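You operate a simulated robot arm through the tools that you are given. There is no shell and no other tool.

You are at the controls of a simulated two-armed robot. One attempt, no reset.

Task
Fetch the polish bar from the loading bed and stand it in the inside of the lined dark blue crate. Turn the depth dial to 10 mm. Fetch the white felt pad from the loading bed and set it in the inside of the lined blue crate by the cream machine. Take the green brush from the inside of the tall blue stack's top crate and leave it in the inside of the lined dark blue crate. Stack the carton labelled "bands" from the inside of the top crate behind the lined crate on top of the carton marked "labels". Put the 35 mm spacer from the inside of the crate of grey brushes on the brown block there and the 25 mm spacer on the top of the beige cabinet. Any order will do. Set down upright: polish bar.

The check looks at the end state, three seconds after you hand in, the way a careful person would. Anything else that was tipped, shoved, dropped, spilled or broken makes it a failure.

Robot
Two 7-joint arms with four-finger grippers on one trunk, on a base that drives. Base frame: it is fixed to the floor where the robot stands at the start and does not move with it; the origin is under the middle of the robot, x ahead of it, y to its left, z up. Lengths are in m, angles in degrees, forces in N, time in s.
The left shoulder is at the start at [0.04, 0.181, 1.13], the right one opposite. With the tool pointing down near the work surface each hand reaches from about 0.32 to 0.84 m from the robot's upright axis, wherever it stands, measured 20 degrees to its own side. Places, roughly: brown block (15x6x3 cm) [0.2, 6.1, 0.6]; carton [0, 5.25, 1]; depth dial [0.3, 2.9, 0.9]; felt pad [0.25, 3.25, 0.75]; green brush (13x5x4 cm) [2.4, 3.6, 0.9]; inside of the lined blue crate by the cream machin [-0.2, 7.1, 1]; inside of the lined dark blue crate [2.7, 2.1, 0.8]; polish bar [0.25, 2.5, 1]; spacer [0, 6.25, 0.5]; top of the beige cabinet [4.2, 4.1, 0.8]. Payload 3.67 kg a hand.
The TCP of each hand is the grasp point between the finger pads, 0.028 m short of the fingertips. In the tool frame z runs along the fingers and y along their closing line. The gripper opens to 0.112 m. The gripper's body begins 0.073 m behind the TCP.
Orientation is that of the tool frame in the base frame, as a unit quaternion [x, y, z, w]. With the fingers straight down and closing along the base's y, the tool's x points along the base's -x, its y along +y and its z along -z.

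Tools
- The arms move only by the tool arm_command. It takes "left_targets", "right_targets" or both (then of equal length, played together; a hand with none holds still); each is a list of rows, each an object of numbers (a shift or turn left out is 0, a gripper value left out holds the last): "x", "y", "z": the shift along the tool's x, y, z in units of 30 mm (1.0 is 30 mm); "wx", "wy", "wz": the turn, a rotation vector about the tool's x, y, z in units of 5 degrees (1.0 is 5 degrees); "gripper": the finger opening in m, from 0 to 0.112. In form: [{"x": .., "y": .., "z": .., "wx": .., "wy": .., "wz": .., "gripper": ..}, ...]. A call has 1 to 20 rows; each row shifts and turns the commanded pose from where the row before left it, along the tool's axes as they then stand. A call with a number of a shift or a turn outside -1 to 1 is refused whole. Each row takes 0.2 s and may step no farther than 0.05 m and 8.6 degrees from the row before; otherwise, or with a gripper value out of range, the whole call is refused. Where a pose cannot be reached the arm comes as near as it can. A force on the tool above 40 N (or 10 N above the force at the start of the call, whichever is more), or a blocked arm, ends the call early, and 0.2 s more pass. The fingers move at their own pace and stop on an object; they squeeze with about 33 N. The grip force told is the motor's: it shows also when the fingers shut on nothing. Time passes only in rows, and 0.2 s behind the last, so rows that do not move let the fingers close. It gives the time, the measured TCP pose, the force on the tool (base axes), the opening and the grip force at its end, in the units of the frame above (readings bear some noise), with the torque about the TCP (base axes, N m) and any sound that the robot's microphone picked up.
- Cameras (640 x 400 px; columns grow to the right, rows downward): "scene" is now at [0.1191, -0.0185, 1.3522]; the picture's right is [-0.15, -0.99, 0.00], its down [-0.45, 0.07, -0.89] and it looks along [0.88, -0.13, -0.46] (base axes); focal length 270 px, centre (320, 200). "left" rides on the left gripper at [0.06, 0.018, -0.104] in its tool frame; the picture's right is [-0.29, 0.96, 0.00], its down [-0.80, -0.24, -0.55] and it looks along [-0.53, -0.16, 0.83] (tool axes); focal length 234 px, centre (320, 200). "right" rides on the right gripper at [0.06, -0.018, -0.104] in its tool frame; the picture's right is [0.29, 0.96, 0.00], its down [-0.80, 0.24, -0.55] and it looks along [-0.53, 0.16, 0.83] (tool axes); focal length 234 px, centre (320, 200). There is no depth. A picture from a camera that has moved, and an enlarged one, comes with that camera's place and axes in the base frame and with its lens. The place of the scene camera against the robot may be out by one fixed shift of up to 0.025 m in any direction.
- capture(camera): a new picture of that camera. No time passes.
- move_column(by): slides the trunk up (or, below 0, down) by that many m; the arms and the scene camera ride with it, the base frame stays. It gives what a move gives, with no picture.
- drive_base(legs): drives the robot by 1 to 6 legs, each [ahead, left, turn to the left] in m, m and degrees, along the robot's own axes; the way and the turn of a leg run together, so that a leg with both is an arc; at most 1.5 m and 180 degrees a leg. The arms and the cameras ride along, it lands a little off, and it stops where it bumps. It gives what a move gives.
- aim_head(pan, tilt): turns the head with the scene camera to pan (to the left, within 86 degrees either way) and tilt (down, from -29 to 69), counted from straight ahead of the robot. It gives what a move gives.
- close_up(camera, box): a new picture of the part [left, top, right, bottom] of that camera's present view, enlarged. No time passes.
- finish_job(): hands the job in; it is judged then, once.

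Places have to be worked out from the pictures, the camera data and where the tool is seen. Open the grippers and draw the arms clear of the work before you hand the job in, unless the task says otherwise.

The tools are called as name(argument=value, ...) on one line, values as JSON. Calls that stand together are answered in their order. arm_command: Moves the arms, as the interface text tells. Its arguments: {"type":"object","properties":{"left_targets":{"type":"array","items":{"type":"object","properties":{"x":{"type":"number"},"y":{"type":"number"},"z":{"type":"number"},"wx":{"type":"number"},"wy":{"type":"number"},"wz":{"type":"number"},"gripper":{"type":"number"}}}},"right_targets":{"type":"array","items":{"type":"object","properties":{"x":{"type":"number"},"y":{"type":"number"},"z":{"type":"number"},"wx":{"type":"number"},"wy":{"type":"number"},"wz":{"type":"number"},"gripper":{"type":"number"}}}}},"required":[]} The other tools are called the same way: move_column (by) slides the trunk up or down; drive_base (legs) drives the base; aim_head (pan, tilt) turns the head that bears the scene camera; capture (camera) takes a picture; close_up (camera, box) takes an enlarged picture of a part of a camera's view; finish_job () hands the job in.

At the start:

```text
time: 0.0
left_tcp_pos: [0.5384, 0.1876, 1.1309]
left_tool_rot: [0.001, 1.0, 0.0, 0.001]
left_ft_force: [0.1, -1.0, -0.2]
left_ft_torque: [-0.03, 0.02, -0.02]
left_opening: 0.112
left_finger_force: 0.1
right_tcp_pos: [0.5425, -0.2187, 1.1384]
right_tool_rot: [0.0, 1.0, 0.0, 0.0]
right_ft_force: [-0.1, -0.1, -0.7]
right_ft_torque: [-0.01, -0.02, 0.01]
right_opening: 0.1122
right_finger_force: 0.0
trunk travel left (down, up): [-0.25, 0.264]
robot x, y, heading: [-0.0015, -0.0002, -0.1]
head pan, tilt: [-8.5, 27.1]
```

scene: 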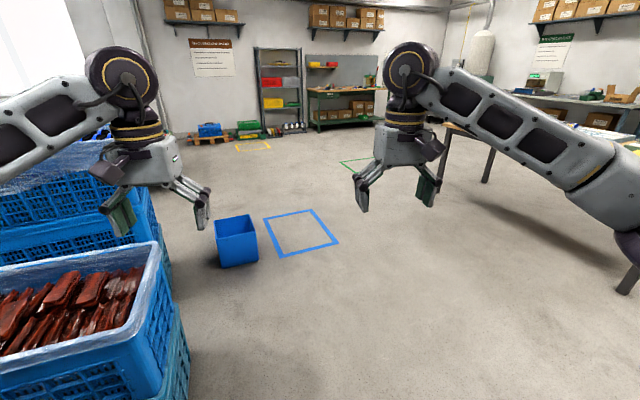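
right: 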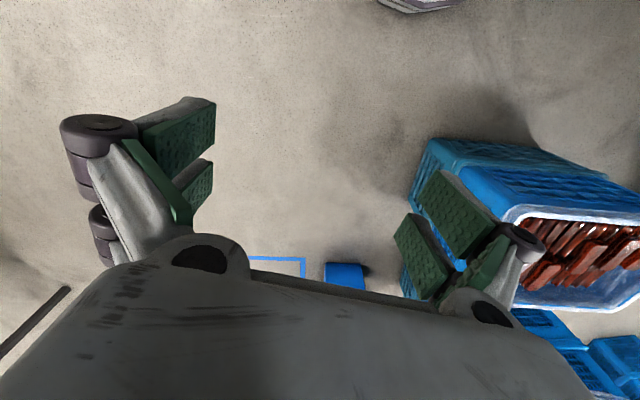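
left: 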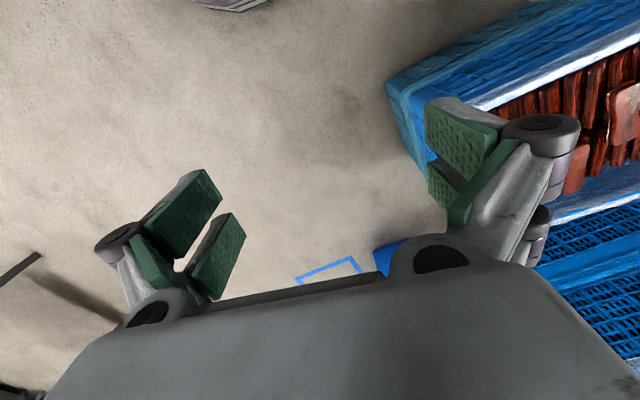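

I start by looking around: the first picture shows crates on the left and benches farther away. I turn the head to the left to see the work places.

aim_head(pan=60, tilt=20)

```text
time: 1.4
left_tcp_pos: [0.537, 0.1884, 1.1311]
left_tool_rot: [-0.001, 1.0, 0.0, 0.0]
left_ft_force: [-0.2, 0.5, -0.1]
left_ft_torque: [-0.01, 0.01, 0.02]
left_opening: 0.1121
left_finger_force: 0.0
right_tcp_pos: [0.5423, -0.2181, 1.138]
right_tool_rot: [0.0, 1.0, 0.0, 0.0]
right_ft_force: [-0.1, 0.4, 0.3]
right_ft_torque: [0.02, -0.01, 0.01]
right_opening: 0.1119
right_finger_force: 0.1
trunk travel left (down, up): [-0.25, 0.264]
robot x, y, heading: [0.0027, 0.0004, -0.1]
head pan, tilt: [60.0, 20.0]
```

The head is now panned to the left; I take a picture.

capture(camera="scene")

```text
taken
camera scene: at [0.0753, 0.0757, 1.3636], right [0.87, -0.5, 0.0], down [-0.17, -0.3, -0.94], along [0.47, 0.81, -0.34], focal length 270 px, centre (320, 200)
```

scene: 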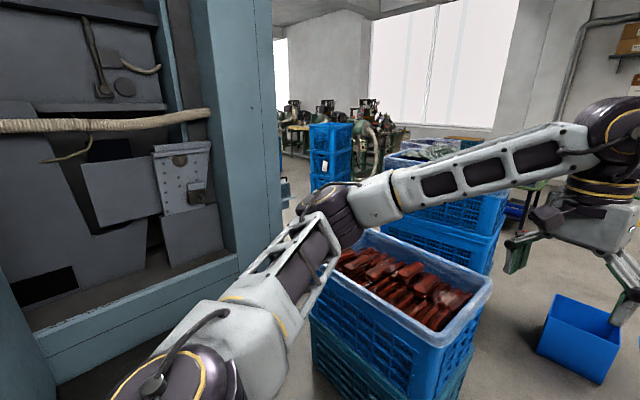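

A big grey-blue machine is to the left and crates ahead-left. I keep panning to map the place.

aim_head(pan=86, tilt=15)

capture(camera="scene")

aim_head(pan=25, tilt=15)

capture(camera="scene")

aim_head(pan=-50, tilt=15)

capture(camera="scene")

```text
time: 2.3
left_tcp_pos: [0.5378, 0.1882, 1.1311]
left_tool_rot: [0.0, 1.0, 0.0, 0.001]
left_ft_force: [-0.1, 0.9, 1.3]
left_ft_torque: [-0.01, 0.01, -0.01]
left_opening: 0.1121
left_finger_force: 0.0
right_tcp_pos: [0.5421, -0.2187, 1.1394]
right_tool_rot: [-0.001, 1.0, 0.001, 0.0]
right_ft_force: [0.0, 0.2, 0.0]
right_ft_torque: [0.01, 0.01, -0.01]
right_opening: 0.1119
right_finger_force: 0.0
trunk travel left (down, up): [-0.25, 0.264]
robot x, y, heading: [0.0031, 0.0029, 0.2]
head pan, tilt: [85.9, 15.0]
```

```text
taken
camera scene: at [0.0354, 0.0882, 1.3718], right [1.0, -0.07, 0.0], down [-0.02, -0.26, -0.97], along [0.07, 0.96, -0.26], focal length 270 px, centre (320, 200)
```

scene: 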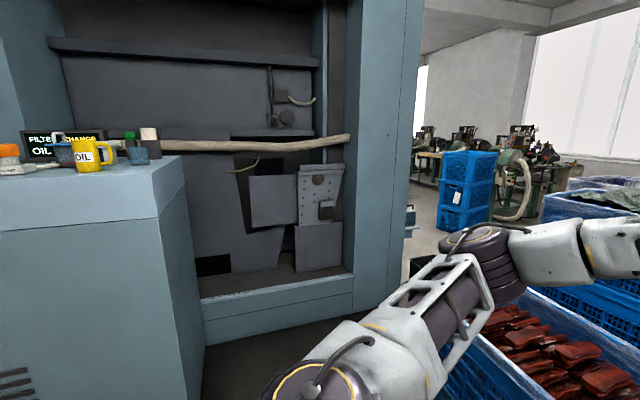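

```text
time: 3.6
left_tcp_pos: [0.5369, 0.1875, 1.1292]
left_tool_rot: [-0.001, 1.0, 0.0, 0.0]
left_ft_force: [0.6, -0.5, 0.2]
left_ft_torque: [0.01, 0.01, 0.02]
left_opening: 0.1123
left_finger_force: 0.1
right_tcp_pos: [0.5426, -0.219, 1.1378]
right_tool_rot: [0.0, 1.0, 0.0, 0.0]
right_ft_force: [0.0, 0.8, -0.3]
right_ft_torque: [0.0, -0.01, -0.01]
right_opening: 0.1122
right_finger_force: 0.1
trunk travel left (down, up): [-0.25, 0.264]
robot x, y, heading: [-0.0031, 0.0026, -0.2]
head pan, tilt: [25.0, 15.0]
```

```text
taken
camera scene: at [0.1132, 0.0347, 1.3718], right [0.42, -0.91, 0.0], down [-0.23, -0.11, -0.97], along [0.88, 0.41, -0.26], focal length 270 px, centre (320, 200)
```

scene: 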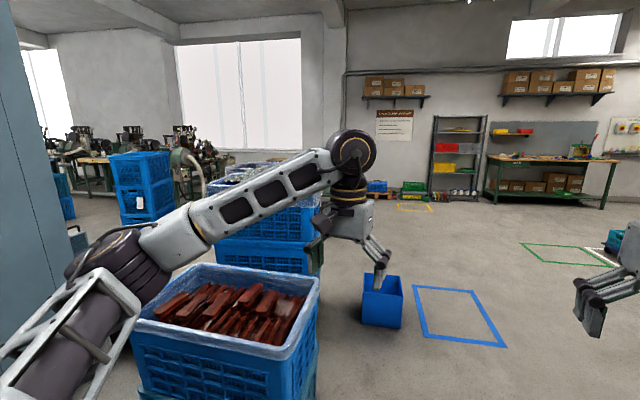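

```text
time: 5.1
left_tcp_pos: [0.5367, 0.1881, 1.1309]
left_tool_rot: [0.0, 1.0, 0.0, 0.0]
left_ft_force: [-0.3, 0.2, 0.0]
left_ft_torque: [0.0, -0.03, -0.02]
left_opening: 0.1118
left_finger_force: 0.0
right_tcp_pos: [0.5429, -0.2193, 1.1382]
right_tool_rot: [0.0, 1.0, 0.0, 0.0]
right_ft_force: [-0.1, 0.5, -0.6]
right_ft_torque: [0.01, -0.02, 0.03]
right_opening: 0.112
right_finger_force: 0.0
trunk travel left (down, up): [-0.25, 0.264]
robot x, y, heading: [-0.0009, 0.0023, -0.1]
head pan, tilt: [-50.0, 15.0]
```

```text
taken
camera scene: at [0.0887, -0.0764, 1.3718], right [-0.77, -0.64, 0.0], down [-0.17, 0.2, -0.97], along [0.62, -0.74, -0.26], focal length 270 px, centre (320, 200)
```

scene: 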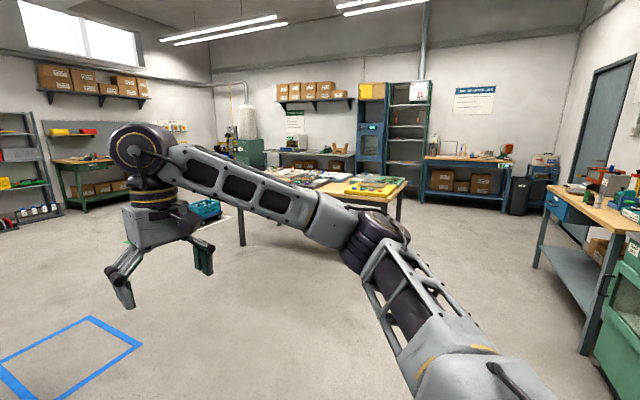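

The working places lie to the left beyond the crates. I raise the trunk to see over the crates and machine, and look again.

move_column(by=0.26)

aim_head(pan=45, tilt=25)

capture(camera="scene")

aim_head(pan=20, tilt=35)

capture(camera="scene")

```text
time: 7.8
left_tcp_pos: [0.5372, 0.1892, 1.3899]
left_tool_rot: [0.0, 1.0, 0.0, 0.001]
left_ft_force: [-0.1, 0.8, 0.2]
left_ft_torque: [0.0, 0.02, 0.0]
left_opening: 0.112
left_finger_force: 0.0
right_tcp_pos: [0.542, -0.2175, 1.3985]
right_tool_rot: [0.0, 1.0, 0.0, 0.0]
right_ft_force: [0.5, 0.6, -0.3]
right_ft_torque: [-0.01, 0.0, 0.04]
right_opening: 0.1121
right_finger_force: 0.0
trunk travel left (down, up): [-0.51, 0.004]
robot x, y, heading: [0.0039, 0.0023, -0.2]
head pan, tilt: [-50.0, 15.0]
```

```text
time: 9.5
left_tcp_pos: [0.5365, 0.1873, 1.3902]
left_tool_rot: [0.0, 1.0, 0.0, 0.0]
left_ft_force: [-0.2, -0.4, -0.3]
left_ft_torque: [0.01, 0.01, 0.01]
left_opening: 0.112
left_finger_force: 0.0
right_tcp_pos: [0.5421, -0.2182, 1.3984]
right_tool_rot: [-0.001, 1.0, 0.0, 0.0]
right_ft_force: [-0.2, -1.1, -0.1]
right_ft_torque: [0.01, -0.04, 0.01]
right_opening: 0.1121
right_finger_force: 0.1
trunk travel left (down, up): [-0.51, 0.004]
robot x, y, heading: [0.0003, 0.0021, -0.1]
head pan, tilt: [45.0, 25.0]
```

```text
taken
camera scene: at [0.0939, 0.0602, 1.6148], right [0.71, -0.71, 0.0], down [-0.3, -0.3, -0.91], along [0.64, 0.64, -0.42], focal length 270 px, centre (320, 200)
```

scene: 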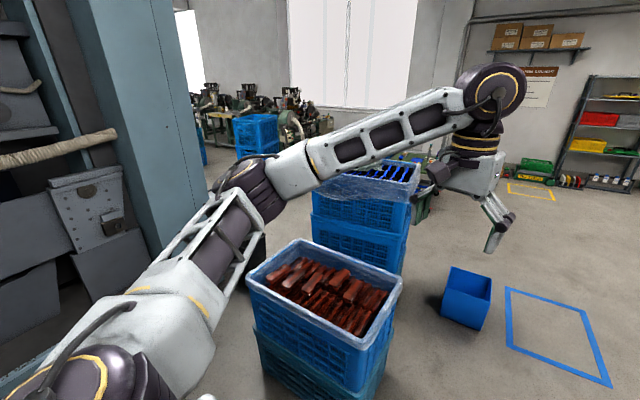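

```text
time: 10.3
left_tcp_pos: [0.5377, 0.1875, 1.3895]
left_tool_rot: [0.0, 1.0, 0.0, 0.0]
left_ft_force: [-1.2, 0.6, -0.5]
left_ft_torque: [-0.03, 0.04, -0.03]
left_opening: 0.112
left_finger_force: 0.0
right_tcp_pos: [0.5424, -0.2192, 1.3986]
right_tool_rot: [0.0, 1.0, 0.0, 0.0]
right_ft_force: [0.8, -0.9, 0.1]
right_ft_torque: [-0.01, 0.0, -0.02]
right_opening: 0.1121
right_finger_force: 0.1
trunk travel left (down, up): [-0.51, 0.004]
robot x, y, heading: [-0.0015, 0.0017, -0.3]
head pan, tilt: [20.0, 35.0]
```

```text
taken
camera scene: at [0.1114, 0.0253, 1.599], right [0.34, -0.94, 0.0], down [-0.54, -0.2, -0.82], along [0.77, 0.28, -0.57], focal length 270 px, centre (320, 200)
```

scene: 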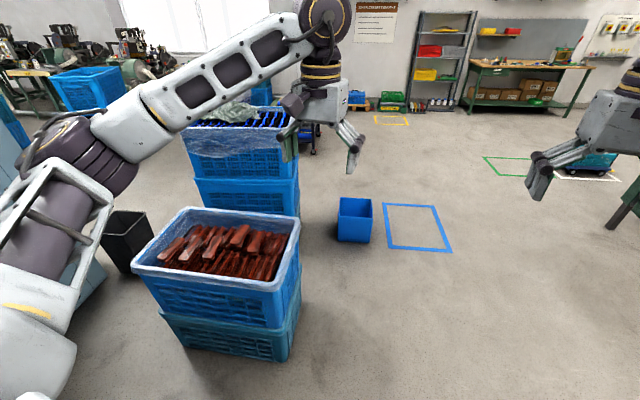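

I want to know the robot's own footprint and the floor nearby, so I look straight down.

aim_head(pan=0, tilt=69)

capture(camera="scene")

aim_head(pan=80, tilt=60)

capture(camera="scene")

aim_head(pan=0, tilt=20)

capture(camera="scene")

```text
time: 11.3
left_tcp_pos: [0.539, 0.1879, 1.39]
left_tool_rot: [0.0, 1.0, 0.001, -0.001]
left_ft_force: [0.0, 0.1, -0.5]
left_ft_torque: [-0.01, -0.04, -0.01]
left_opening: 0.1118
left_finger_force: 0.1
right_tcp_pos: [0.542, -0.2199, 1.4]
right_tool_rot: [0.0, 1.0, 0.0, 0.001]
right_ft_force: [-0.5, 0.1, 0.1]
right_ft_torque: [0.0, -0.01, -0.01]
right_opening: 0.1121
right_finger_force: 0.0
trunk travel left (down, up): [-0.51, 0.004]
robot x, y, heading: [0.0002, 0.0021, -0.1]
head pan, tilt: [0.0, 68.8]
```

```text
taken
camera scene: at [0.0847, -0.0049, 1.5554], right [0.0, -1.0, 0.0], down [-0.93, 0.0, -0.36], along [0.36, 0.0, -0.93], focal length 270 px, centre (320, 200)
```

scene: 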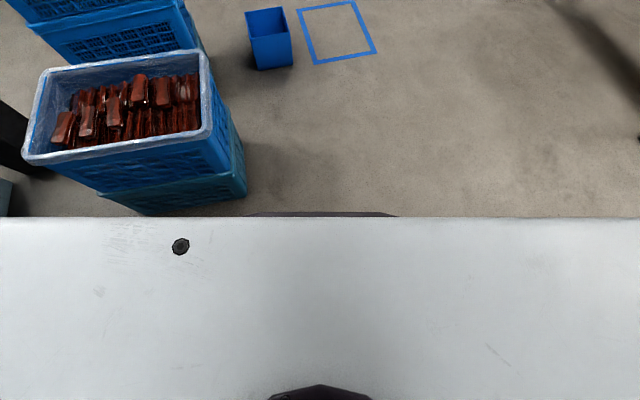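

```text
time: 12.9
left_tcp_pos: [0.5363, 0.1876, 1.3904]
left_tool_rot: [0.001, 1.0, 0.0, 0.0]
left_ft_force: [0.2, -0.3, 0.2]
left_ft_torque: [-0.03, -0.03, 0.03]
left_opening: 0.1122
left_finger_force: 0.1
right_tcp_pos: [0.5416, -0.2191, 1.3977]
right_tool_rot: [0.001, 1.0, 0.0, 0.0]
right_ft_force: [-1.0, -0.1, 0.8]
right_ft_torque: [-0.01, 0.02, 0.01]
right_opening: 0.1121
right_finger_force: 0.2
trunk travel left (down, up): [-0.51, 0.004]
robot x, y, heading: [-0.0027, 0.002, 0.1]
head pan, tilt: [80.0, 60.0]
```

```text
taken
camera scene: at [0.0403, 0.0607, 1.5647], right [0.98, -0.17, 0.0], down [-0.15, -0.85, -0.5], along [0.09, 0.49, -0.87], focal length 270 px, centre (320, 200)
```

scene: 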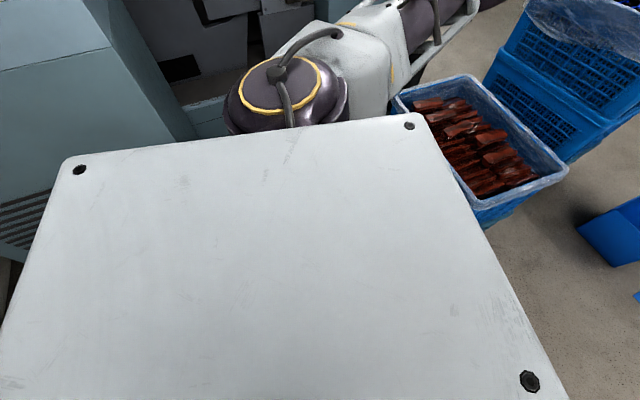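

```text
time: 14.4
left_tcp_pos: [0.5374, 0.1878, 1.3913]
left_tool_rot: [0.0, 1.0, 0.0, 0.001]
left_ft_force: [-0.4, -1.3, -0.2]
left_ft_torque: [0.0, 0.0, 0.03]
left_opening: 0.1121
left_finger_force: 0.0
right_tcp_pos: [0.5419, -0.2184, 1.3991]
right_tool_rot: [0.001, 1.0, 0.0, 0.0]
right_ft_force: [-0.4, -0.1, -0.5]
right_ft_torque: [0.0, -0.05, 0.0]
right_opening: 0.1119
right_finger_force: 0.1
trunk travel left (down, up): [-0.51, 0.004]
robot x, y, heading: [0.003, 0.0004, -0.0]
head pan, tilt: [0.0, 20.0]
```

```text
taken
camera scene: at [0.1218, -0.0048, 1.6228], right [0.0, -1.0, 0.0], down [-0.34, 0.0, -0.94], along [0.94, 0.0, -0.34], focal length 270 px, centre (320, 200)
```

scene: 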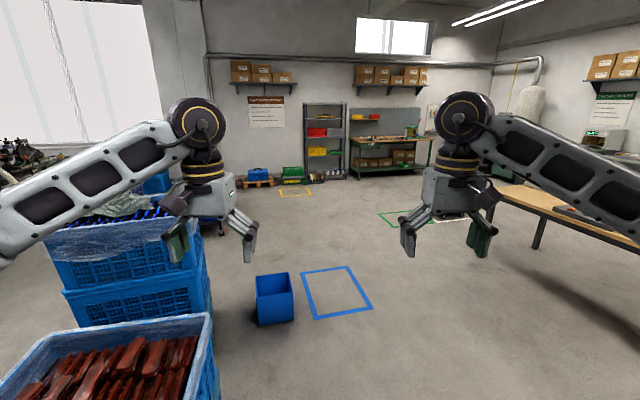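

The floor ahead to the right of the blue bin is open. I slide right, then drive ahead past the bin, and then look left.

drive_base(legs=[[0, -0.5, 0], [1.5, 0, 0], [1.4, 0, 0]])

aim_head(pan=75, tilt=20)

capture(camera="scene")

aim_head(pan=30, tilt=20)

capture(camera="scene")

```text
time: 31.4
left_tcp_pos: [3.4361, -0.3729, 1.3895]
left_tool_rot: [0.013, 1.0, 0.0, 0.0]
left_ft_force: [-0.2, -0.6, 0.7]
left_ft_torque: [0.03, 0.0, -0.02]
left_opening: 0.1119
left_finger_force: 0.1
right_tcp_pos: [3.43, -0.7793, 1.3978]
right_tool_rot: [0.013, 1.0, 0.0, 0.0]
right_ft_force: [0.0, 0.8, 0.6]
right_ft_torque: [-0.03, 0.0, 0.0]
right_opening: 0.1119
right_finger_force: 0.0
trunk travel left (down, up): [-0.51, 0.004]
robot x, y, heading: [2.898, -0.5461, -1.3]
head pan, tilt: [0.0, 20.0]
```

```text
time: 32.9
left_tcp_pos: [3.4359, -0.3742, 1.3905]
left_tool_rot: [0.014, 1.0, 0.001, 0.0]
left_ft_force: [0.1, 0.3, 0.4]
left_ft_torque: [-0.01, 0.0, 0.0]
left_opening: 0.112
left_finger_force: 0.1
right_tcp_pos: [3.4298, -0.7795, 1.3974]
right_tool_rot: [0.014, 1.0, 0.0, 0.0]
right_ft_force: [-0.2, -0.4, -0.1]
right_ft_torque: [0.05, 0.01, -0.03]
right_opening: 0.1119
right_finger_force: 0.1
trunk travel left (down, up): [-0.51, 0.004]
robot x, y, heading: [2.8965, -0.5471, -1.6]
head pan, tilt: [75.0, 20.0]
```

```text
taken
camera scene: at [2.9493, -0.4623, 1.6229], right [0.96, -0.28, 0.0], down [-0.1, -0.33, -0.94], along [0.27, 0.9, -0.34], focal length 270 px, centre (320, 200)
```

scene: 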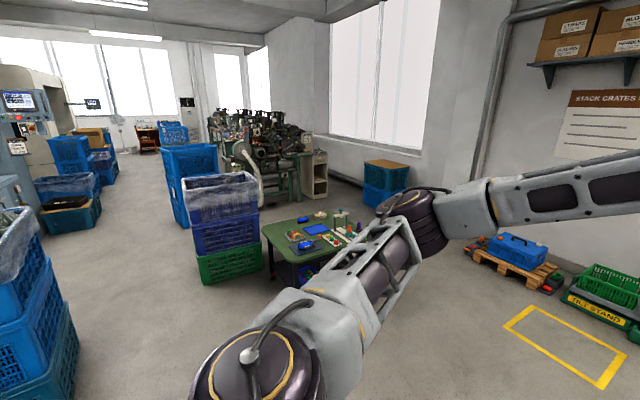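

```text
time: 34.0
left_tcp_pos: [3.4362, -0.3725, 1.3892]
left_tool_rot: [0.013, 1.0, 0.0, 0.001]
left_ft_force: [-0.4, 0.0, -0.7]
left_ft_torque: [-0.01, -0.01, 0.01]
left_opening: 0.112
left_finger_force: 0.0
right_tcp_pos: [3.4306, -0.7801, 1.3972]
right_tool_rot: [0.014, 1.0, 0.0, 0.0]
right_ft_force: [0.0, -0.1, 0.0]
right_ft_torque: [-0.01, 0.03, 0.02]
right_opening: 0.112
right_finger_force: 0.1
trunk travel left (down, up): [-0.51, 0.004]
robot x, y, heading: [2.8917, -0.5476, -1.5]
head pan, tilt: [30.0, 20.0]
```

```text
taken
camera scene: at [3.0044, -0.507, 1.6229], right [0.48, -0.88, 0.0], down [-0.3, -0.16, -0.94], along [0.83, 0.45, -0.34], focal length 270 px, centre (320, 200)
```

scene: 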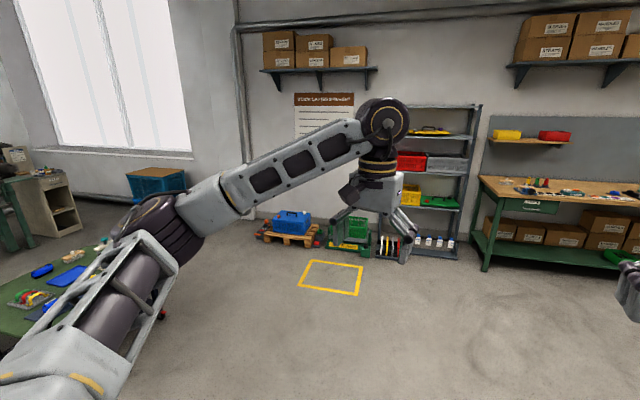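

From here I see the dark lined crate stack with a green cart beside it, the tall blue stack, the beige cabinet and the cream machine far off. I drive left and turn toward the gap between the first stacks.

drive_base(legs=[[0.05, 0.85, 0], [0, 0, 125]])

aim_head(pan=0, tilt=30)

capture(camera="scene")

aim_head(pan=-40, tilt=30)

capture(camera="scene")

```text
time: 44.4
left_tcp_pos: [2.5141, 0.6494, 1.3895]
left_tool_rot: [0.88, -0.474, 0.0, 0.0]
left_ft_force: [-0.4, 0.1, 0.5]
left_ft_torque: [0.0, -0.01, 0.0]
left_opening: 0.1123
left_finger_force: 0.1
right_tcp_pos: [2.8511, 0.878, 1.398]
right_tool_rot: [0.881, -0.473, 0.0, 0.0]
right_ft_force: [0.3, -0.8, 1.3]
right_ft_torque: [0.0, 0.04, -0.02]
right_opening: 0.112
right_finger_force: 0.1
trunk travel left (down, up): [-0.51, 0.004]
robot x, y, heading: [2.9651, 0.3036, 123.4]
head pan, tilt: [30.0, 20.0]
```

```text
time: 45.4
left_tcp_pos: [2.5121, 0.6496, 1.3899]
left_tool_rot: [0.88, -0.474, 0.0, 0.0]
left_ft_force: [-0.7, -0.6, -0.3]
left_ft_torque: [-0.01, -0.01, -0.02]
left_opening: 0.1118
left_finger_force: 0.1
right_tcp_pos: [2.8501, 0.8767, 1.3986]
right_tool_rot: [0.881, -0.474, -0.001, 0.0]
right_ft_force: [-0.1, -0.1, 0.3]
right_ft_torque: [0.0, -0.01, 0.02]
right_opening: 0.1118
right_finger_force: 0.0
trunk travel left (down, up): [-0.51, 0.004]
robot x, y, heading: [2.9691, 0.306, 123.2]
head pan, tilt: [0.0, 30.0]
```

```text
taken
camera scene: at [2.9133, 0.3919, 1.6068], right [0.83, 0.55, 0.0], down [0.28, -0.42, -0.87], along [-0.48, 0.72, -0.5], focal length 270 px, centre (320, 200)
```

scene: 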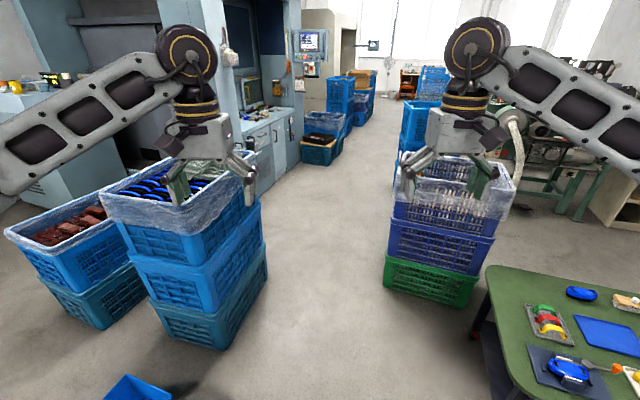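

```text
time: 46.4
left_tcp_pos: [2.5136, 0.6488, 1.3898]
left_tool_rot: [0.881, -0.474, -0.001, 0.001]
left_ft_force: [0.6, -0.3, 0.8]
left_ft_torque: [0.04, 0.02, 0.0]
left_opening: 0.1121
left_finger_force: 0.2
right_tcp_pos: [2.8497, 0.8767, 1.398]
right_tool_rot: [0.881, -0.473, -0.001, 0.0]
right_ft_force: [0.0, -0.2, 1.2]
right_ft_torque: [-0.02, -0.01, 0.02]
right_opening: 0.112
right_finger_force: 0.1
trunk travel left (down, up): [-0.51, 0.004]
robot x, y, heading: [2.9653, 0.3057, 123.2]
head pan, tilt: [-40.0, 30.0]
```

```text
taken
camera scene: at [2.9735, 0.4064, 1.6068], right [0.99, -0.11, 0.0], down [-0.06, -0.5, -0.87], along [0.1, 0.86, -0.5], focal length 270 px, centre (320, 200)
```

scene: 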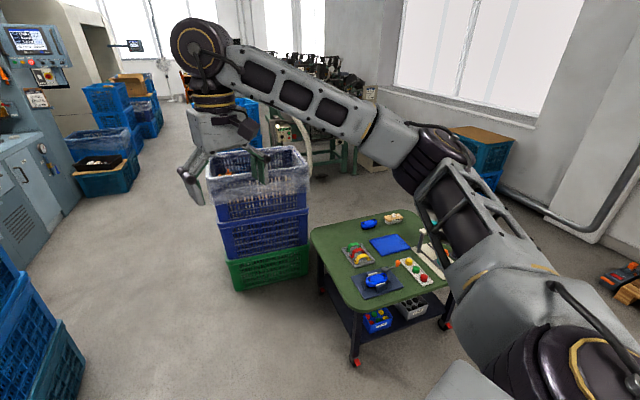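

The gap between the stacks is clear and about 0.95 m wide along my present heading. I drive through it, and then look at the machine on the left.

drive_base(legs=[[1.5, -0.03, 0]])

aim_head(pan=20, tilt=25)

capture(camera="scene")

aim_head(pan=-70, tilt=40)

capture(camera="scene")

```text
refused: leg 1 is longer than a leg can be; nothing moved
```

```text
time: 47.7
left_tcp_pos: [2.5124, 0.6496, 1.3899]
left_tool_rot: [0.881, -0.474, 0.001, 0.001]
left_ft_force: [0.4, 0.2, -0.4]
left_ft_torque: [0.02, 0.04, -0.03]
left_opening: 0.1118
left_finger_force: 0.0
right_tcp_pos: [2.8499, 0.8765, 1.3984]
right_tool_rot: [0.881, -0.473, 0.0, 0.0]
right_ft_force: [0.2, -0.8, -0.2]
right_ft_torque: [-0.01, 0.0, 0.01]
right_opening: 0.112
right_finger_force: 0.0
trunk travel left (down, up): [-0.51, 0.004]
robot x, y, heading: [2.9621, 0.3049, 123.5]
head pan, tilt: [20.0, 25.0]
```

```text
taken
camera scene: at [2.8893, 0.3715, 1.6148], right [0.6, 0.8, 0.0], down [0.34, -0.25, -0.91], along [-0.73, 0.54, -0.42], focal length 270 px, centre (320, 200)
```

scene: 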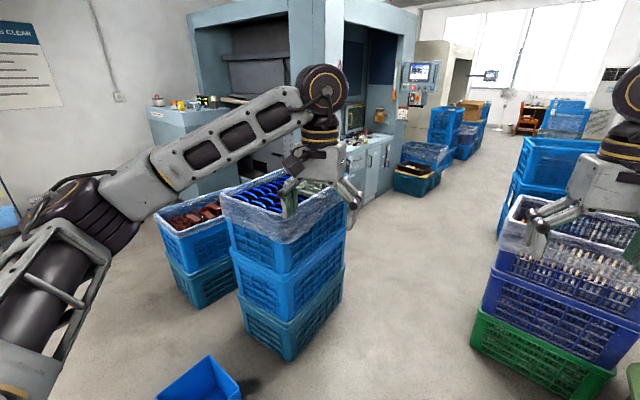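

```text
time: 49.4
left_tcp_pos: [2.5138, 0.6496, 1.3903]
left_tool_rot: [0.881, -0.474, 0.0, 0.001]
left_ft_force: [0.3, 0.8, 0.6]
left_ft_torque: [0.02, -0.01, -0.01]
left_opening: 0.1121
left_finger_force: 0.1
right_tcp_pos: [2.8493, 0.8773, 1.3985]
right_tool_rot: [0.881, -0.474, 0.0, 0.0]
right_ft_force: [0.9, 0.0, 0.2]
right_ft_torque: [0.02, 0.02, 0.02]
right_opening: 0.112
right_finger_force: 0.0
trunk travel left (down, up): [-0.51, 0.004]
robot x, y, heading: [2.9684, 0.3054, 123.2]
head pan, tilt: [-70.0, 40.0]
```

```text
taken
camera scene: at [3.0138, 0.3848, 1.5915], right [0.8, -0.59, 0.0], down [-0.38, -0.52, -0.77], along [0.46, 0.62, -0.64], focal length 270 px, centre (320, 200)
```

scene: 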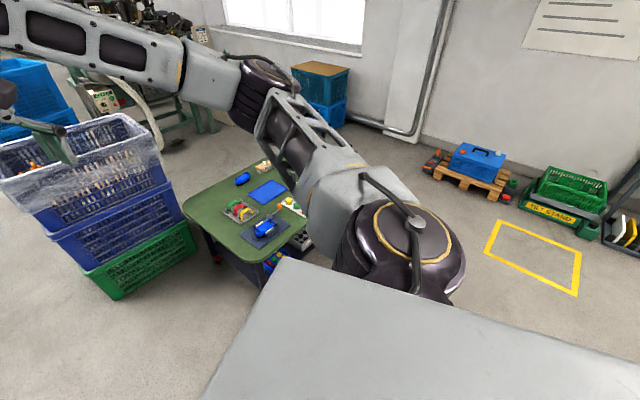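

The leg was a touch too long; I split it slightly shorter and go through the gap.

drive_base(legs=[[0.8, -0.03, 0], [0.75, 0, 0]])

aim_head(pan=30, tilt=25)

capture(camera="scene")

aim_head(pan=-60, tilt=45)

capture(camera="scene")

```text
time: 57.6
left_tcp_pos: [1.6783, 1.9676, 1.3908]
left_tool_rot: [0.88, -0.475, -0.001, -0.001]
left_ft_force: [0.1, 0.1, 0.7]
left_ft_torque: [0.02, 0.02, 0.01]
left_opening: 0.1121
left_finger_force: 0.0
right_tcp_pos: [2.0155, 2.1961, 1.3985]
right_tool_rot: [0.88, -0.475, 0.0, 0.0]
right_ft_force: [0.2, -0.3, -0.2]
right_ft_torque: [0.0, -0.02, 0.0]
right_opening: 0.1121
right_finger_force: 0.0
trunk travel left (down, up): [-0.51, 0.004]
robot x, y, heading: [2.1299, 1.6232, 123.2]
head pan, tilt: [-70.0, 40.0]
```

```text
time: 59.4
left_tcp_pos: [1.6786, 1.9678, 1.391]
left_tool_rot: [0.88, -0.476, 0.0, 0.001]
left_ft_force: [0.0, -0.5, -0.2]
left_ft_torque: [0.01, -0.01, -0.01]
left_opening: 0.1119
left_finger_force: 0.0
right_tcp_pos: [2.0159, 2.1966, 1.3985]
right_tool_rot: [0.88, -0.475, 0.0, 0.0]
right_ft_force: [-0.5, 0.0, -0.4]
right_ft_torque: [-0.03, -0.01, -0.01]
right_opening: 0.1121
right_finger_force: 0.1
trunk travel left (down, up): [-0.51, 0.004]
robot x, y, heading: [2.1296, 1.6247, 123.3]
head pan, tilt: [30.0, 25.0]
```

```text
taken
camera scene: at [2.0441, 1.6769, 1.6148], right [0.45, 0.89, 0.0], down [0.38, -0.19, -0.91], along [-0.81, 0.41, -0.42], focal length 270 px, centre (320, 200)
```

scene: 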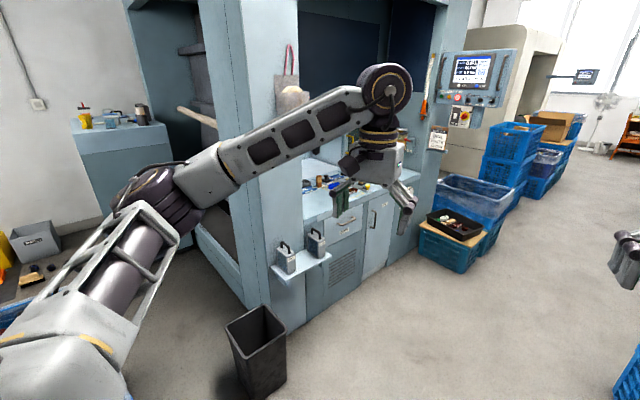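

```text
time: 61.0
left_tcp_pos: [1.6776, 1.9698, 1.3901]
left_tool_rot: [0.88, -0.475, 0.0, 0.0]
left_ft_force: [0.8, -0.7, 0.6]
left_ft_torque: [-0.01, 0.02, 0.01]
left_opening: 0.1119
left_finger_force: 0.0
right_tcp_pos: [2.0144, 2.1964, 1.3979]
right_tool_rot: [0.88, -0.475, 0.0, 0.0]
right_ft_force: [-0.3, 0.2, 0.6]
right_ft_torque: [0.0, 0.0, 0.0]
right_opening: 0.1121
right_finger_force: 0.1
trunk travel left (down, up): [-0.51, 0.004]
robot x, y, heading: [2.1289, 1.6237, 123.4]
head pan, tilt: [-60.0, 45.0]
```

```text
taken
camera scene: at [2.1627, 1.7083, 1.5842], right [0.89, -0.45, 0.0], down [-0.32, -0.63, -0.71], along [0.32, 0.63, -0.71], focal length 270 px, centre (320, 200)
```

scene: 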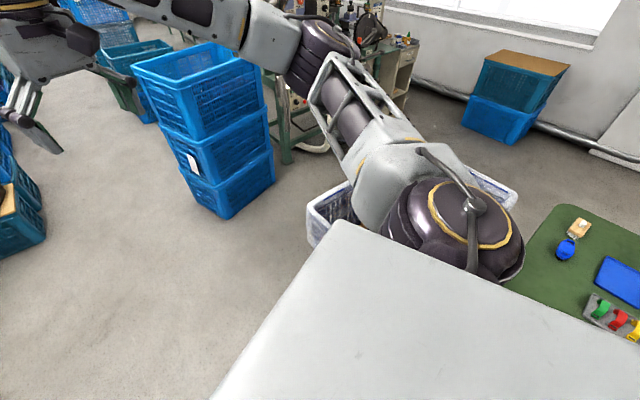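

The scene is skewed about 16° to my frame; the machine's loading bed faces roughly heading 16°. I drive to a point about 1.2 m in front of the bed and turn to face it.

drive_base(legs=[[0.9, -0.14, 0], [0.81, -0.134, 0], [0, 0, 73]])

aim_head(pan=0, tilt=30)

capture(camera="scene")

aim_head(pan=-50, tilt=25)

capture(camera="scene")

```text
time: 73.5
left_tcp_pos: [0.9625, 2.8676, 1.3904]
left_tool_rot: [0.989, 0.148, 0.0, 0.0]
left_ft_force: [-0.4, 0.0, 0.1]
left_ft_torque: [0.03, 0.0, 0.0]
left_opening: 0.1121
left_finger_force: 0.0
right_tcp_pos: [0.8396, 3.254, 1.3991]
right_tool_rot: [0.989, 0.147, 0.0, 0.0]
right_ft_force: [0.7, -0.8, -0.8]
right_ft_torque: [-0.02, -0.01, 0.02]
right_opening: 0.1117
right_finger_force: 0.0
trunk travel left (down, up): [-0.51, 0.004]
robot x, y, heading: [1.4203, 3.2028, -163.0]
head pan, tilt: [-60.0, 45.0]
```

```text
time: 74.8
left_tcp_pos: [0.9621, 2.8671, 1.3906]
left_tool_rot: [0.989, 0.147, 0.0, 0.0]
left_ft_force: [-0.5, 0.4, 1.1]
left_ft_torque: [0.0, 0.01, -0.02]
left_opening: 0.112
left_finger_force: 0.0
right_tcp_pos: [0.8382, 3.2552, 1.3992]
right_tool_rot: [0.989, 0.147, 0.0, 0.0]
right_ft_force: [0.5, 0.5, -0.6]
right_ft_torque: [-0.01, 0.03, 0.02]
right_opening: 0.1118
right_finger_force: 0.1
trunk travel left (down, up): [-0.51, 0.004]
robot x, y, heading: [1.4217, 3.2008, -162.9]
head pan, tilt: [0.0, 30.0]
```

```text
taken
camera scene: at [1.3232, 3.166, 1.6068], right [-0.29, 0.96, 0.0], down [0.48, 0.15, -0.87], along [-0.83, -0.25, -0.5], focal length 270 px, centre (320, 200)
```

scene: 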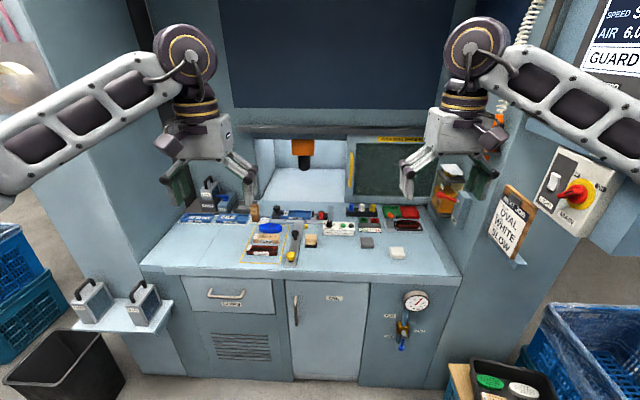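

```text
time: 75.9
left_tcp_pos: [0.9619, 2.8677, 1.3891]
left_tool_rot: [0.989, 0.147, -0.001, -0.001]
left_ft_force: [0.7, 0.3, -0.2]
left_ft_torque: [-0.02, 0.0, -0.03]
left_opening: 0.1123
left_finger_force: 0.0
right_tcp_pos: [0.8376, 3.2543, 1.3985]
right_tool_rot: [0.989, 0.147, 0.0, 0.001]
right_ft_force: [-0.2, 0.8, 0.0]
right_ft_torque: [0.01, -0.01, -0.02]
right_opening: 0.1119
right_finger_force: 0.2
trunk travel left (down, up): [-0.51, 0.004]
robot x, y, heading: [1.4201, 3.1997, -163.0]
head pan, tilt: [-50.0, 25.0]
```

```text
taken
camera scene: at [1.3325, 3.2424, 1.6148], right [0.55, 0.84, 0.0], down [0.35, -0.23, -0.91], along [-0.76, 0.49, -0.42], focal length 270 px, centre (320, 200)
```

scene: 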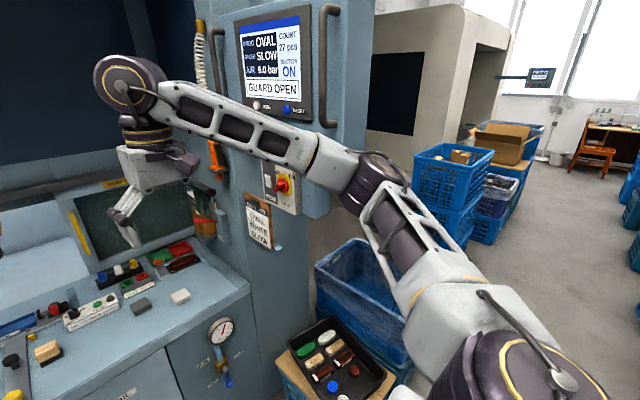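

The loading bed is right ahead. I take enlarged pictures of it.

aim_head(pan=0, tilt=30)

close_up(camera="scene", box=[170, 180, 330, 280])

close_up(camera="scene", box=[310, 180, 470, 280])

```text
time: 77.1
left_tcp_pos: [0.9611, 2.8683, 1.3898]
left_tool_rot: [0.989, 0.147, 0.0, 0.0]
left_ft_force: [0.2, -0.5, 0.5]
left_ft_torque: [-0.02, -0.02, -0.01]
left_opening: 0.1118
left_finger_force: 0.1
right_tcp_pos: [0.8383, 3.255, 1.3979]
right_tool_rot: [0.989, 0.147, 0.0, 0.001]
right_ft_force: [-0.7, -0.4, -0.2]
right_ft_torque: [0.01, 0.02, 0.02]
right_opening: 0.112
right_finger_force: 0.0
trunk travel left (down, up): [-0.51, 0.004]
robot x, y, heading: [1.4203, 3.2027, -163.4]
head pan, tilt: [0.0, 30.0]
```

```text
4.00 times, centred on (250, 230) of scene
camera zoom: at [1.3232, 3.166, 1.6068], right [-0.29, 0.96, 0.0], down [0.48, 0.15, -0.87], along [-0.83, -0.25, -0.5], focal length 1082 px, centre (600, 80)
```

zoom: 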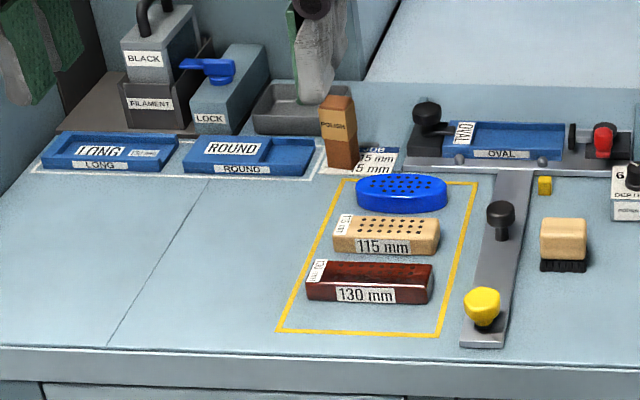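

```text
4.00 times, centred on (390, 230) of scene
camera zoom: at [1.3232, 3.166, 1.6068], right [-0.29, 0.96, 0.0], down [0.48, 0.15, -0.87], along [-0.83, -0.25, -0.5], focal length 1082 px, centre (40, 80)
```

zoom: 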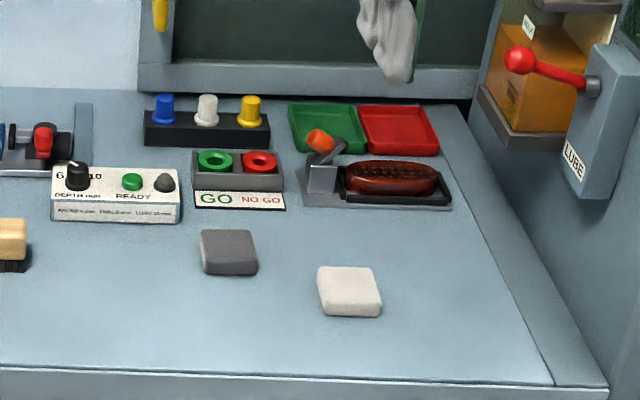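

I see the upright "POLISH" bar, the depth knob box (6…10), and the white felt pad. I lower the trunk and check the recess before driving closer.

move_column(by=-0.2)

aim_head(pan=0, tilt=15)

capture(camera="scene")

capture(camera="left")

capture(camera="right")

```text
time: 79.3
left_tcp_pos: [0.962, 2.8667, 1.1904]
left_tool_rot: [0.989, 0.147, 0.0, 0.0]
left_ft_force: [0.4, 1.0, 0.2]
left_ft_torque: [-0.01, 0.03, -0.01]
left_opening: 0.1121
left_finger_force: 0.0
right_tcp_pos: [0.8391, 3.2546, 1.1975]
right_tool_rot: [0.989, 0.147, 0.0, 0.0]
right_ft_force: [0.5, -0.1, 0.0]
right_ft_torque: [0.03, -0.01, 0.01]
right_opening: 0.1122
right_finger_force: 0.1
trunk travel left (down, up): [-0.31, 0.204]
robot x, y, heading: [1.4207, 3.2043, -163.1]
head pan, tilt: [0.0, 30.0]
```

```text
time: 80.0
left_tcp_pos: [0.9611, 2.8676, 1.1903]
left_tool_rot: [0.989, 0.146, -0.001, 0.0]
left_ft_force: [-0.3, 1.4, -0.4]
left_ft_torque: [-0.02, 0.0, -0.01]
left_opening: 0.1121
left_finger_force: 0.0
right_tcp_pos: [0.8387, 3.2545, 1.1981]
right_tool_rot: [0.989, 0.147, 0.001, 0.0]
right_ft_force: [0.4, 0.0, -0.7]
right_ft_torque: [0.02, 0.02, 0.01]
right_opening: 0.1119
right_finger_force: 0.0
trunk travel left (down, up): [-0.31, 0.204]
robot x, y, heading: [1.4184, 3.2022, -163.4]
head pan, tilt: [0.0, 15.0]
```

```text
taken
camera scene: at [1.3205, 3.1651, 1.431], right [-0.29, 0.96, 0.0], down [0.25, 0.08, -0.97], along [-0.92, -0.28, -0.26], focal length 270 px, centre (320, 200)
```

scene: 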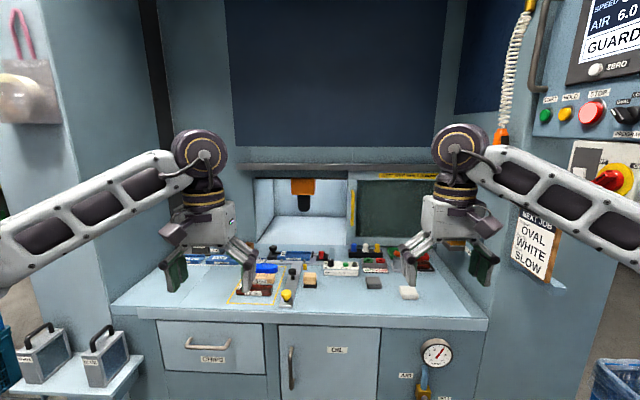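

```text
taken
camera left: at [1.0237, 2.8673, 1.2945], right [0.0, -1.0, 0.0], down [-0.83, 0.0, 0.55], along [-0.55, 0.0, -0.83], focal length 234 px, centre (320, 200)
```

left: 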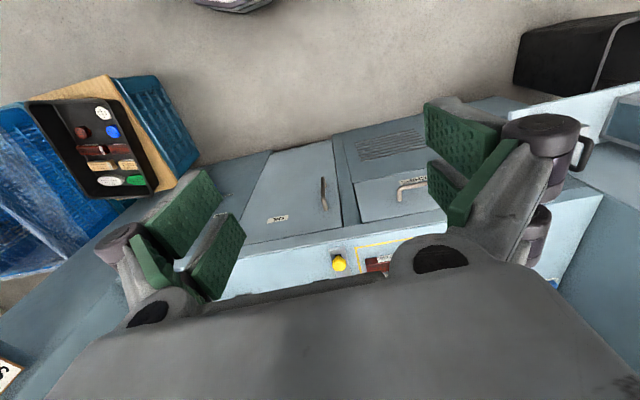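

```text
taken
camera right: at [0.8911, 3.29, 1.3031], right [0.55, -0.83, 0.0], down [-0.69, -0.46, 0.55], along [-0.46, -0.31, -0.83], focal length 234 px, centre (320, 200)
```

right: 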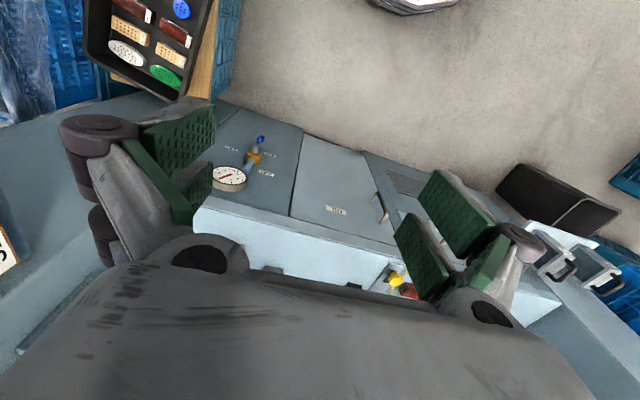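

The recess above the bed looks open up to about its back edge, and the base front is about 0.3 m ahead of the axis. I drive up to the bed, a little short of full reach.

drive_base(legs=[[0.3, 0.03, 0], [0.17, 0.02, 0]])

aim_head(pan=0, tilt=45)

capture(camera="scene")

capture(camera="left")

capture(camera="right")

```text
time: 83.2
left_tcp_pos: [0.5295, 2.6851, 1.1908]
left_tool_rot: [0.989, 0.147, -0.001, 0.0]
left_ft_force: [-0.4, -0.5, -0.7]
left_ft_torque: [0.0, -0.04, 0.01]
left_opening: 0.112
left_finger_force: 0.1
right_tcp_pos: [0.4083, 3.0728, 1.198]
right_tool_rot: [0.989, 0.147, -0.002, 0.0]
right_ft_force: [-0.5, 0.5, -0.7]
right_ft_torque: [-0.02, 0.0, 0.04]
right_opening: 0.1122
right_finger_force: 0.0
trunk travel left (down, up): [-0.31, 0.204]
robot x, y, heading: [0.991, 3.0198, -162.7]
head pan, tilt: [0.0, 15.0]
```

```text
time: 84.2
left_tcp_pos: [0.5311, 2.6851, 1.1917]
left_tool_rot: [0.989, 0.146, -0.001, 0.0]
left_ft_force: [0.4, 0.8, -0.1]
left_ft_torque: [-0.02, 0.01, 0.0]
left_opening: 0.1121
left_finger_force: 0.0
right_tcp_pos: [0.4072, 3.0718, 1.1995]
right_tool_rot: [0.989, 0.147, 0.0, 0.0]
right_ft_force: [0.2, 0.2, 0.6]
right_ft_torque: [-0.01, 0.03, 0.01]
right_opening: 0.112
right_finger_force: 0.1
trunk travel left (down, up): [-0.31, 0.204]
robot x, y, heading: [0.9872, 3.0175, -162.7]
head pan, tilt: [0.0, 45.0]
```

```text
taken
camera scene: at [0.9006, 2.9858, 1.3844], right [-0.29, 0.96, 0.0], down [0.68, 0.2, -0.71], along [-0.68, -0.21, -0.71], focal length 270 px, centre (320, 200)
```

scene: 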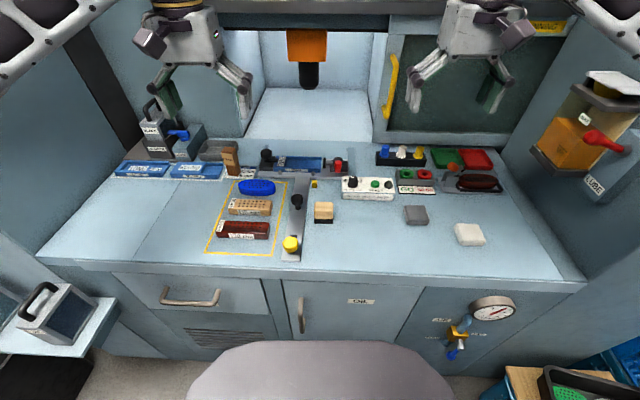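

```text
taken
camera left: at [0.5921, 2.6848, 1.295], right [0.0, -1.0, 0.0], down [-0.83, 0.0, 0.56], along [-0.56, 0.0, -0.83], focal length 234 px, centre (320, 200)
```

left: 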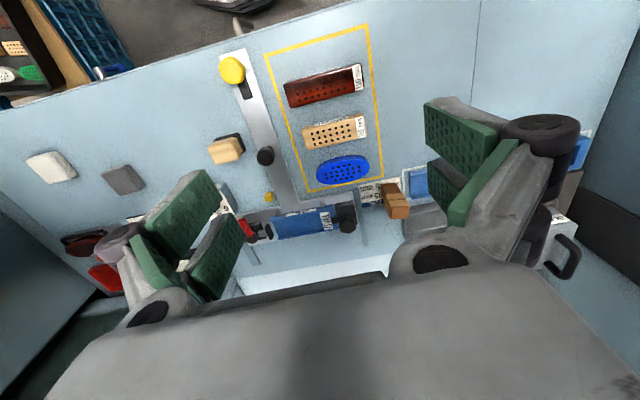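

```text
taken
camera right: at [0.4598, 3.1076, 1.3036], right [0.55, -0.83, 0.0], down [-0.69, -0.46, 0.55], along [-0.46, -0.31, -0.83], focal length 234 px, centre (320, 200)
```

right: 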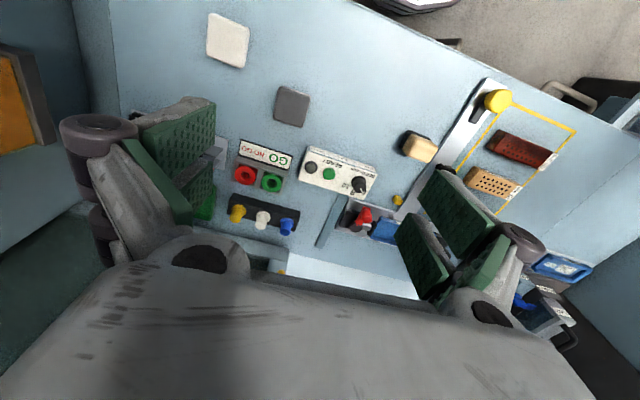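

I'm well placed; both wrist cameras triangulate the bed at about z 0.847. I take enlarged views of the bar, the knob and the pad.

close_up(camera="left", box=[340, 150, 440, 230])

close_up(camera="right", box=[280, 130, 400, 210])

close_up(camera="scene", box=[330, 150, 490, 250])

close_up(camera="scene", box=[180, 120, 300, 195])

```text
5.00 times, centred on (390, 190) of left
camera zoom: at [0.5921, 2.6848, 1.295], right [0.0, -1.0, 0.0], down [-0.83, 0.0, 0.56], along [-0.56, 0.0, -0.83], focal length 1171 px, centre (-30, 250)
```

zoom: 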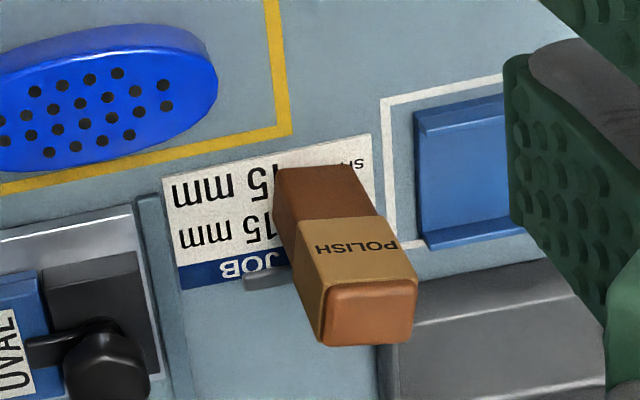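

```text
5.00 times, centred on (340, 170) of right
camera zoom: at [0.4598, 3.1076, 1.3036], right [0.55, -0.83, 0.0], down [-0.69, -0.46, 0.55], along [-0.46, -0.31, -0.83], focal length 1171 px, centre (220, 350)
```

zoom: 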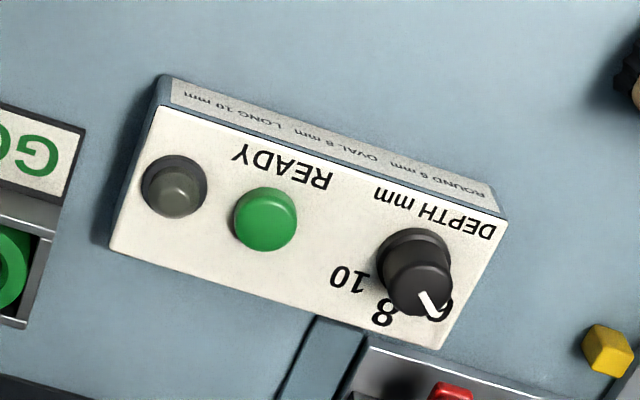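

```text
4.00 times, centred on (410, 200) of scene
camera zoom: at [0.9006, 2.9858, 1.3844], right [-0.29, 0.96, 0.0], down [0.68, 0.2, -0.71], along [-0.68, -0.21, -0.71], focal length 1082 px, centre (-40, 200)
```

zoom: 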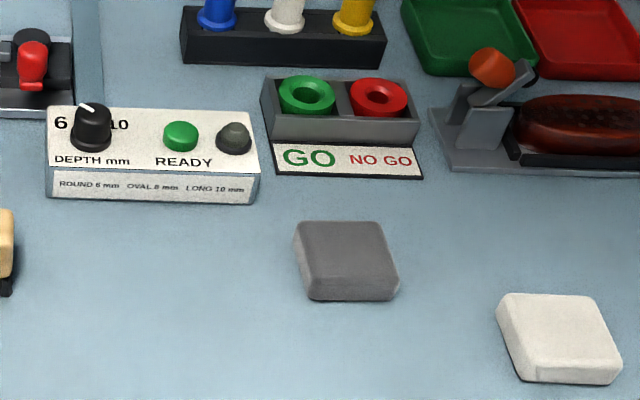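

```text
5.33 times, centred on (240, 158) of scene
camera zoom: at [0.9006, 2.9858, 1.3844], right [-0.29, 0.96, 0.0], down [0.68, 0.2, -0.71], along [-0.68, -0.21, -0.71], focal length 1442 px, centre (747, 427)
```

zoom: 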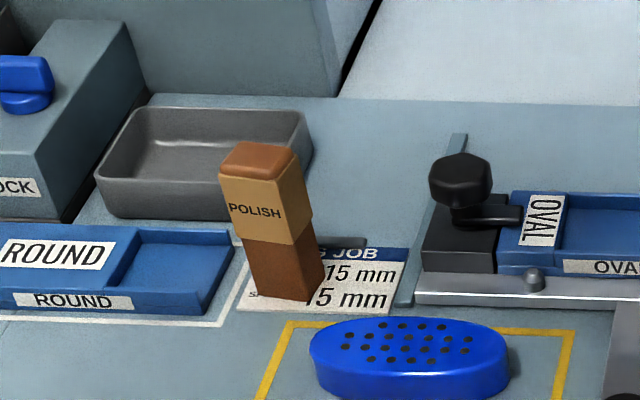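

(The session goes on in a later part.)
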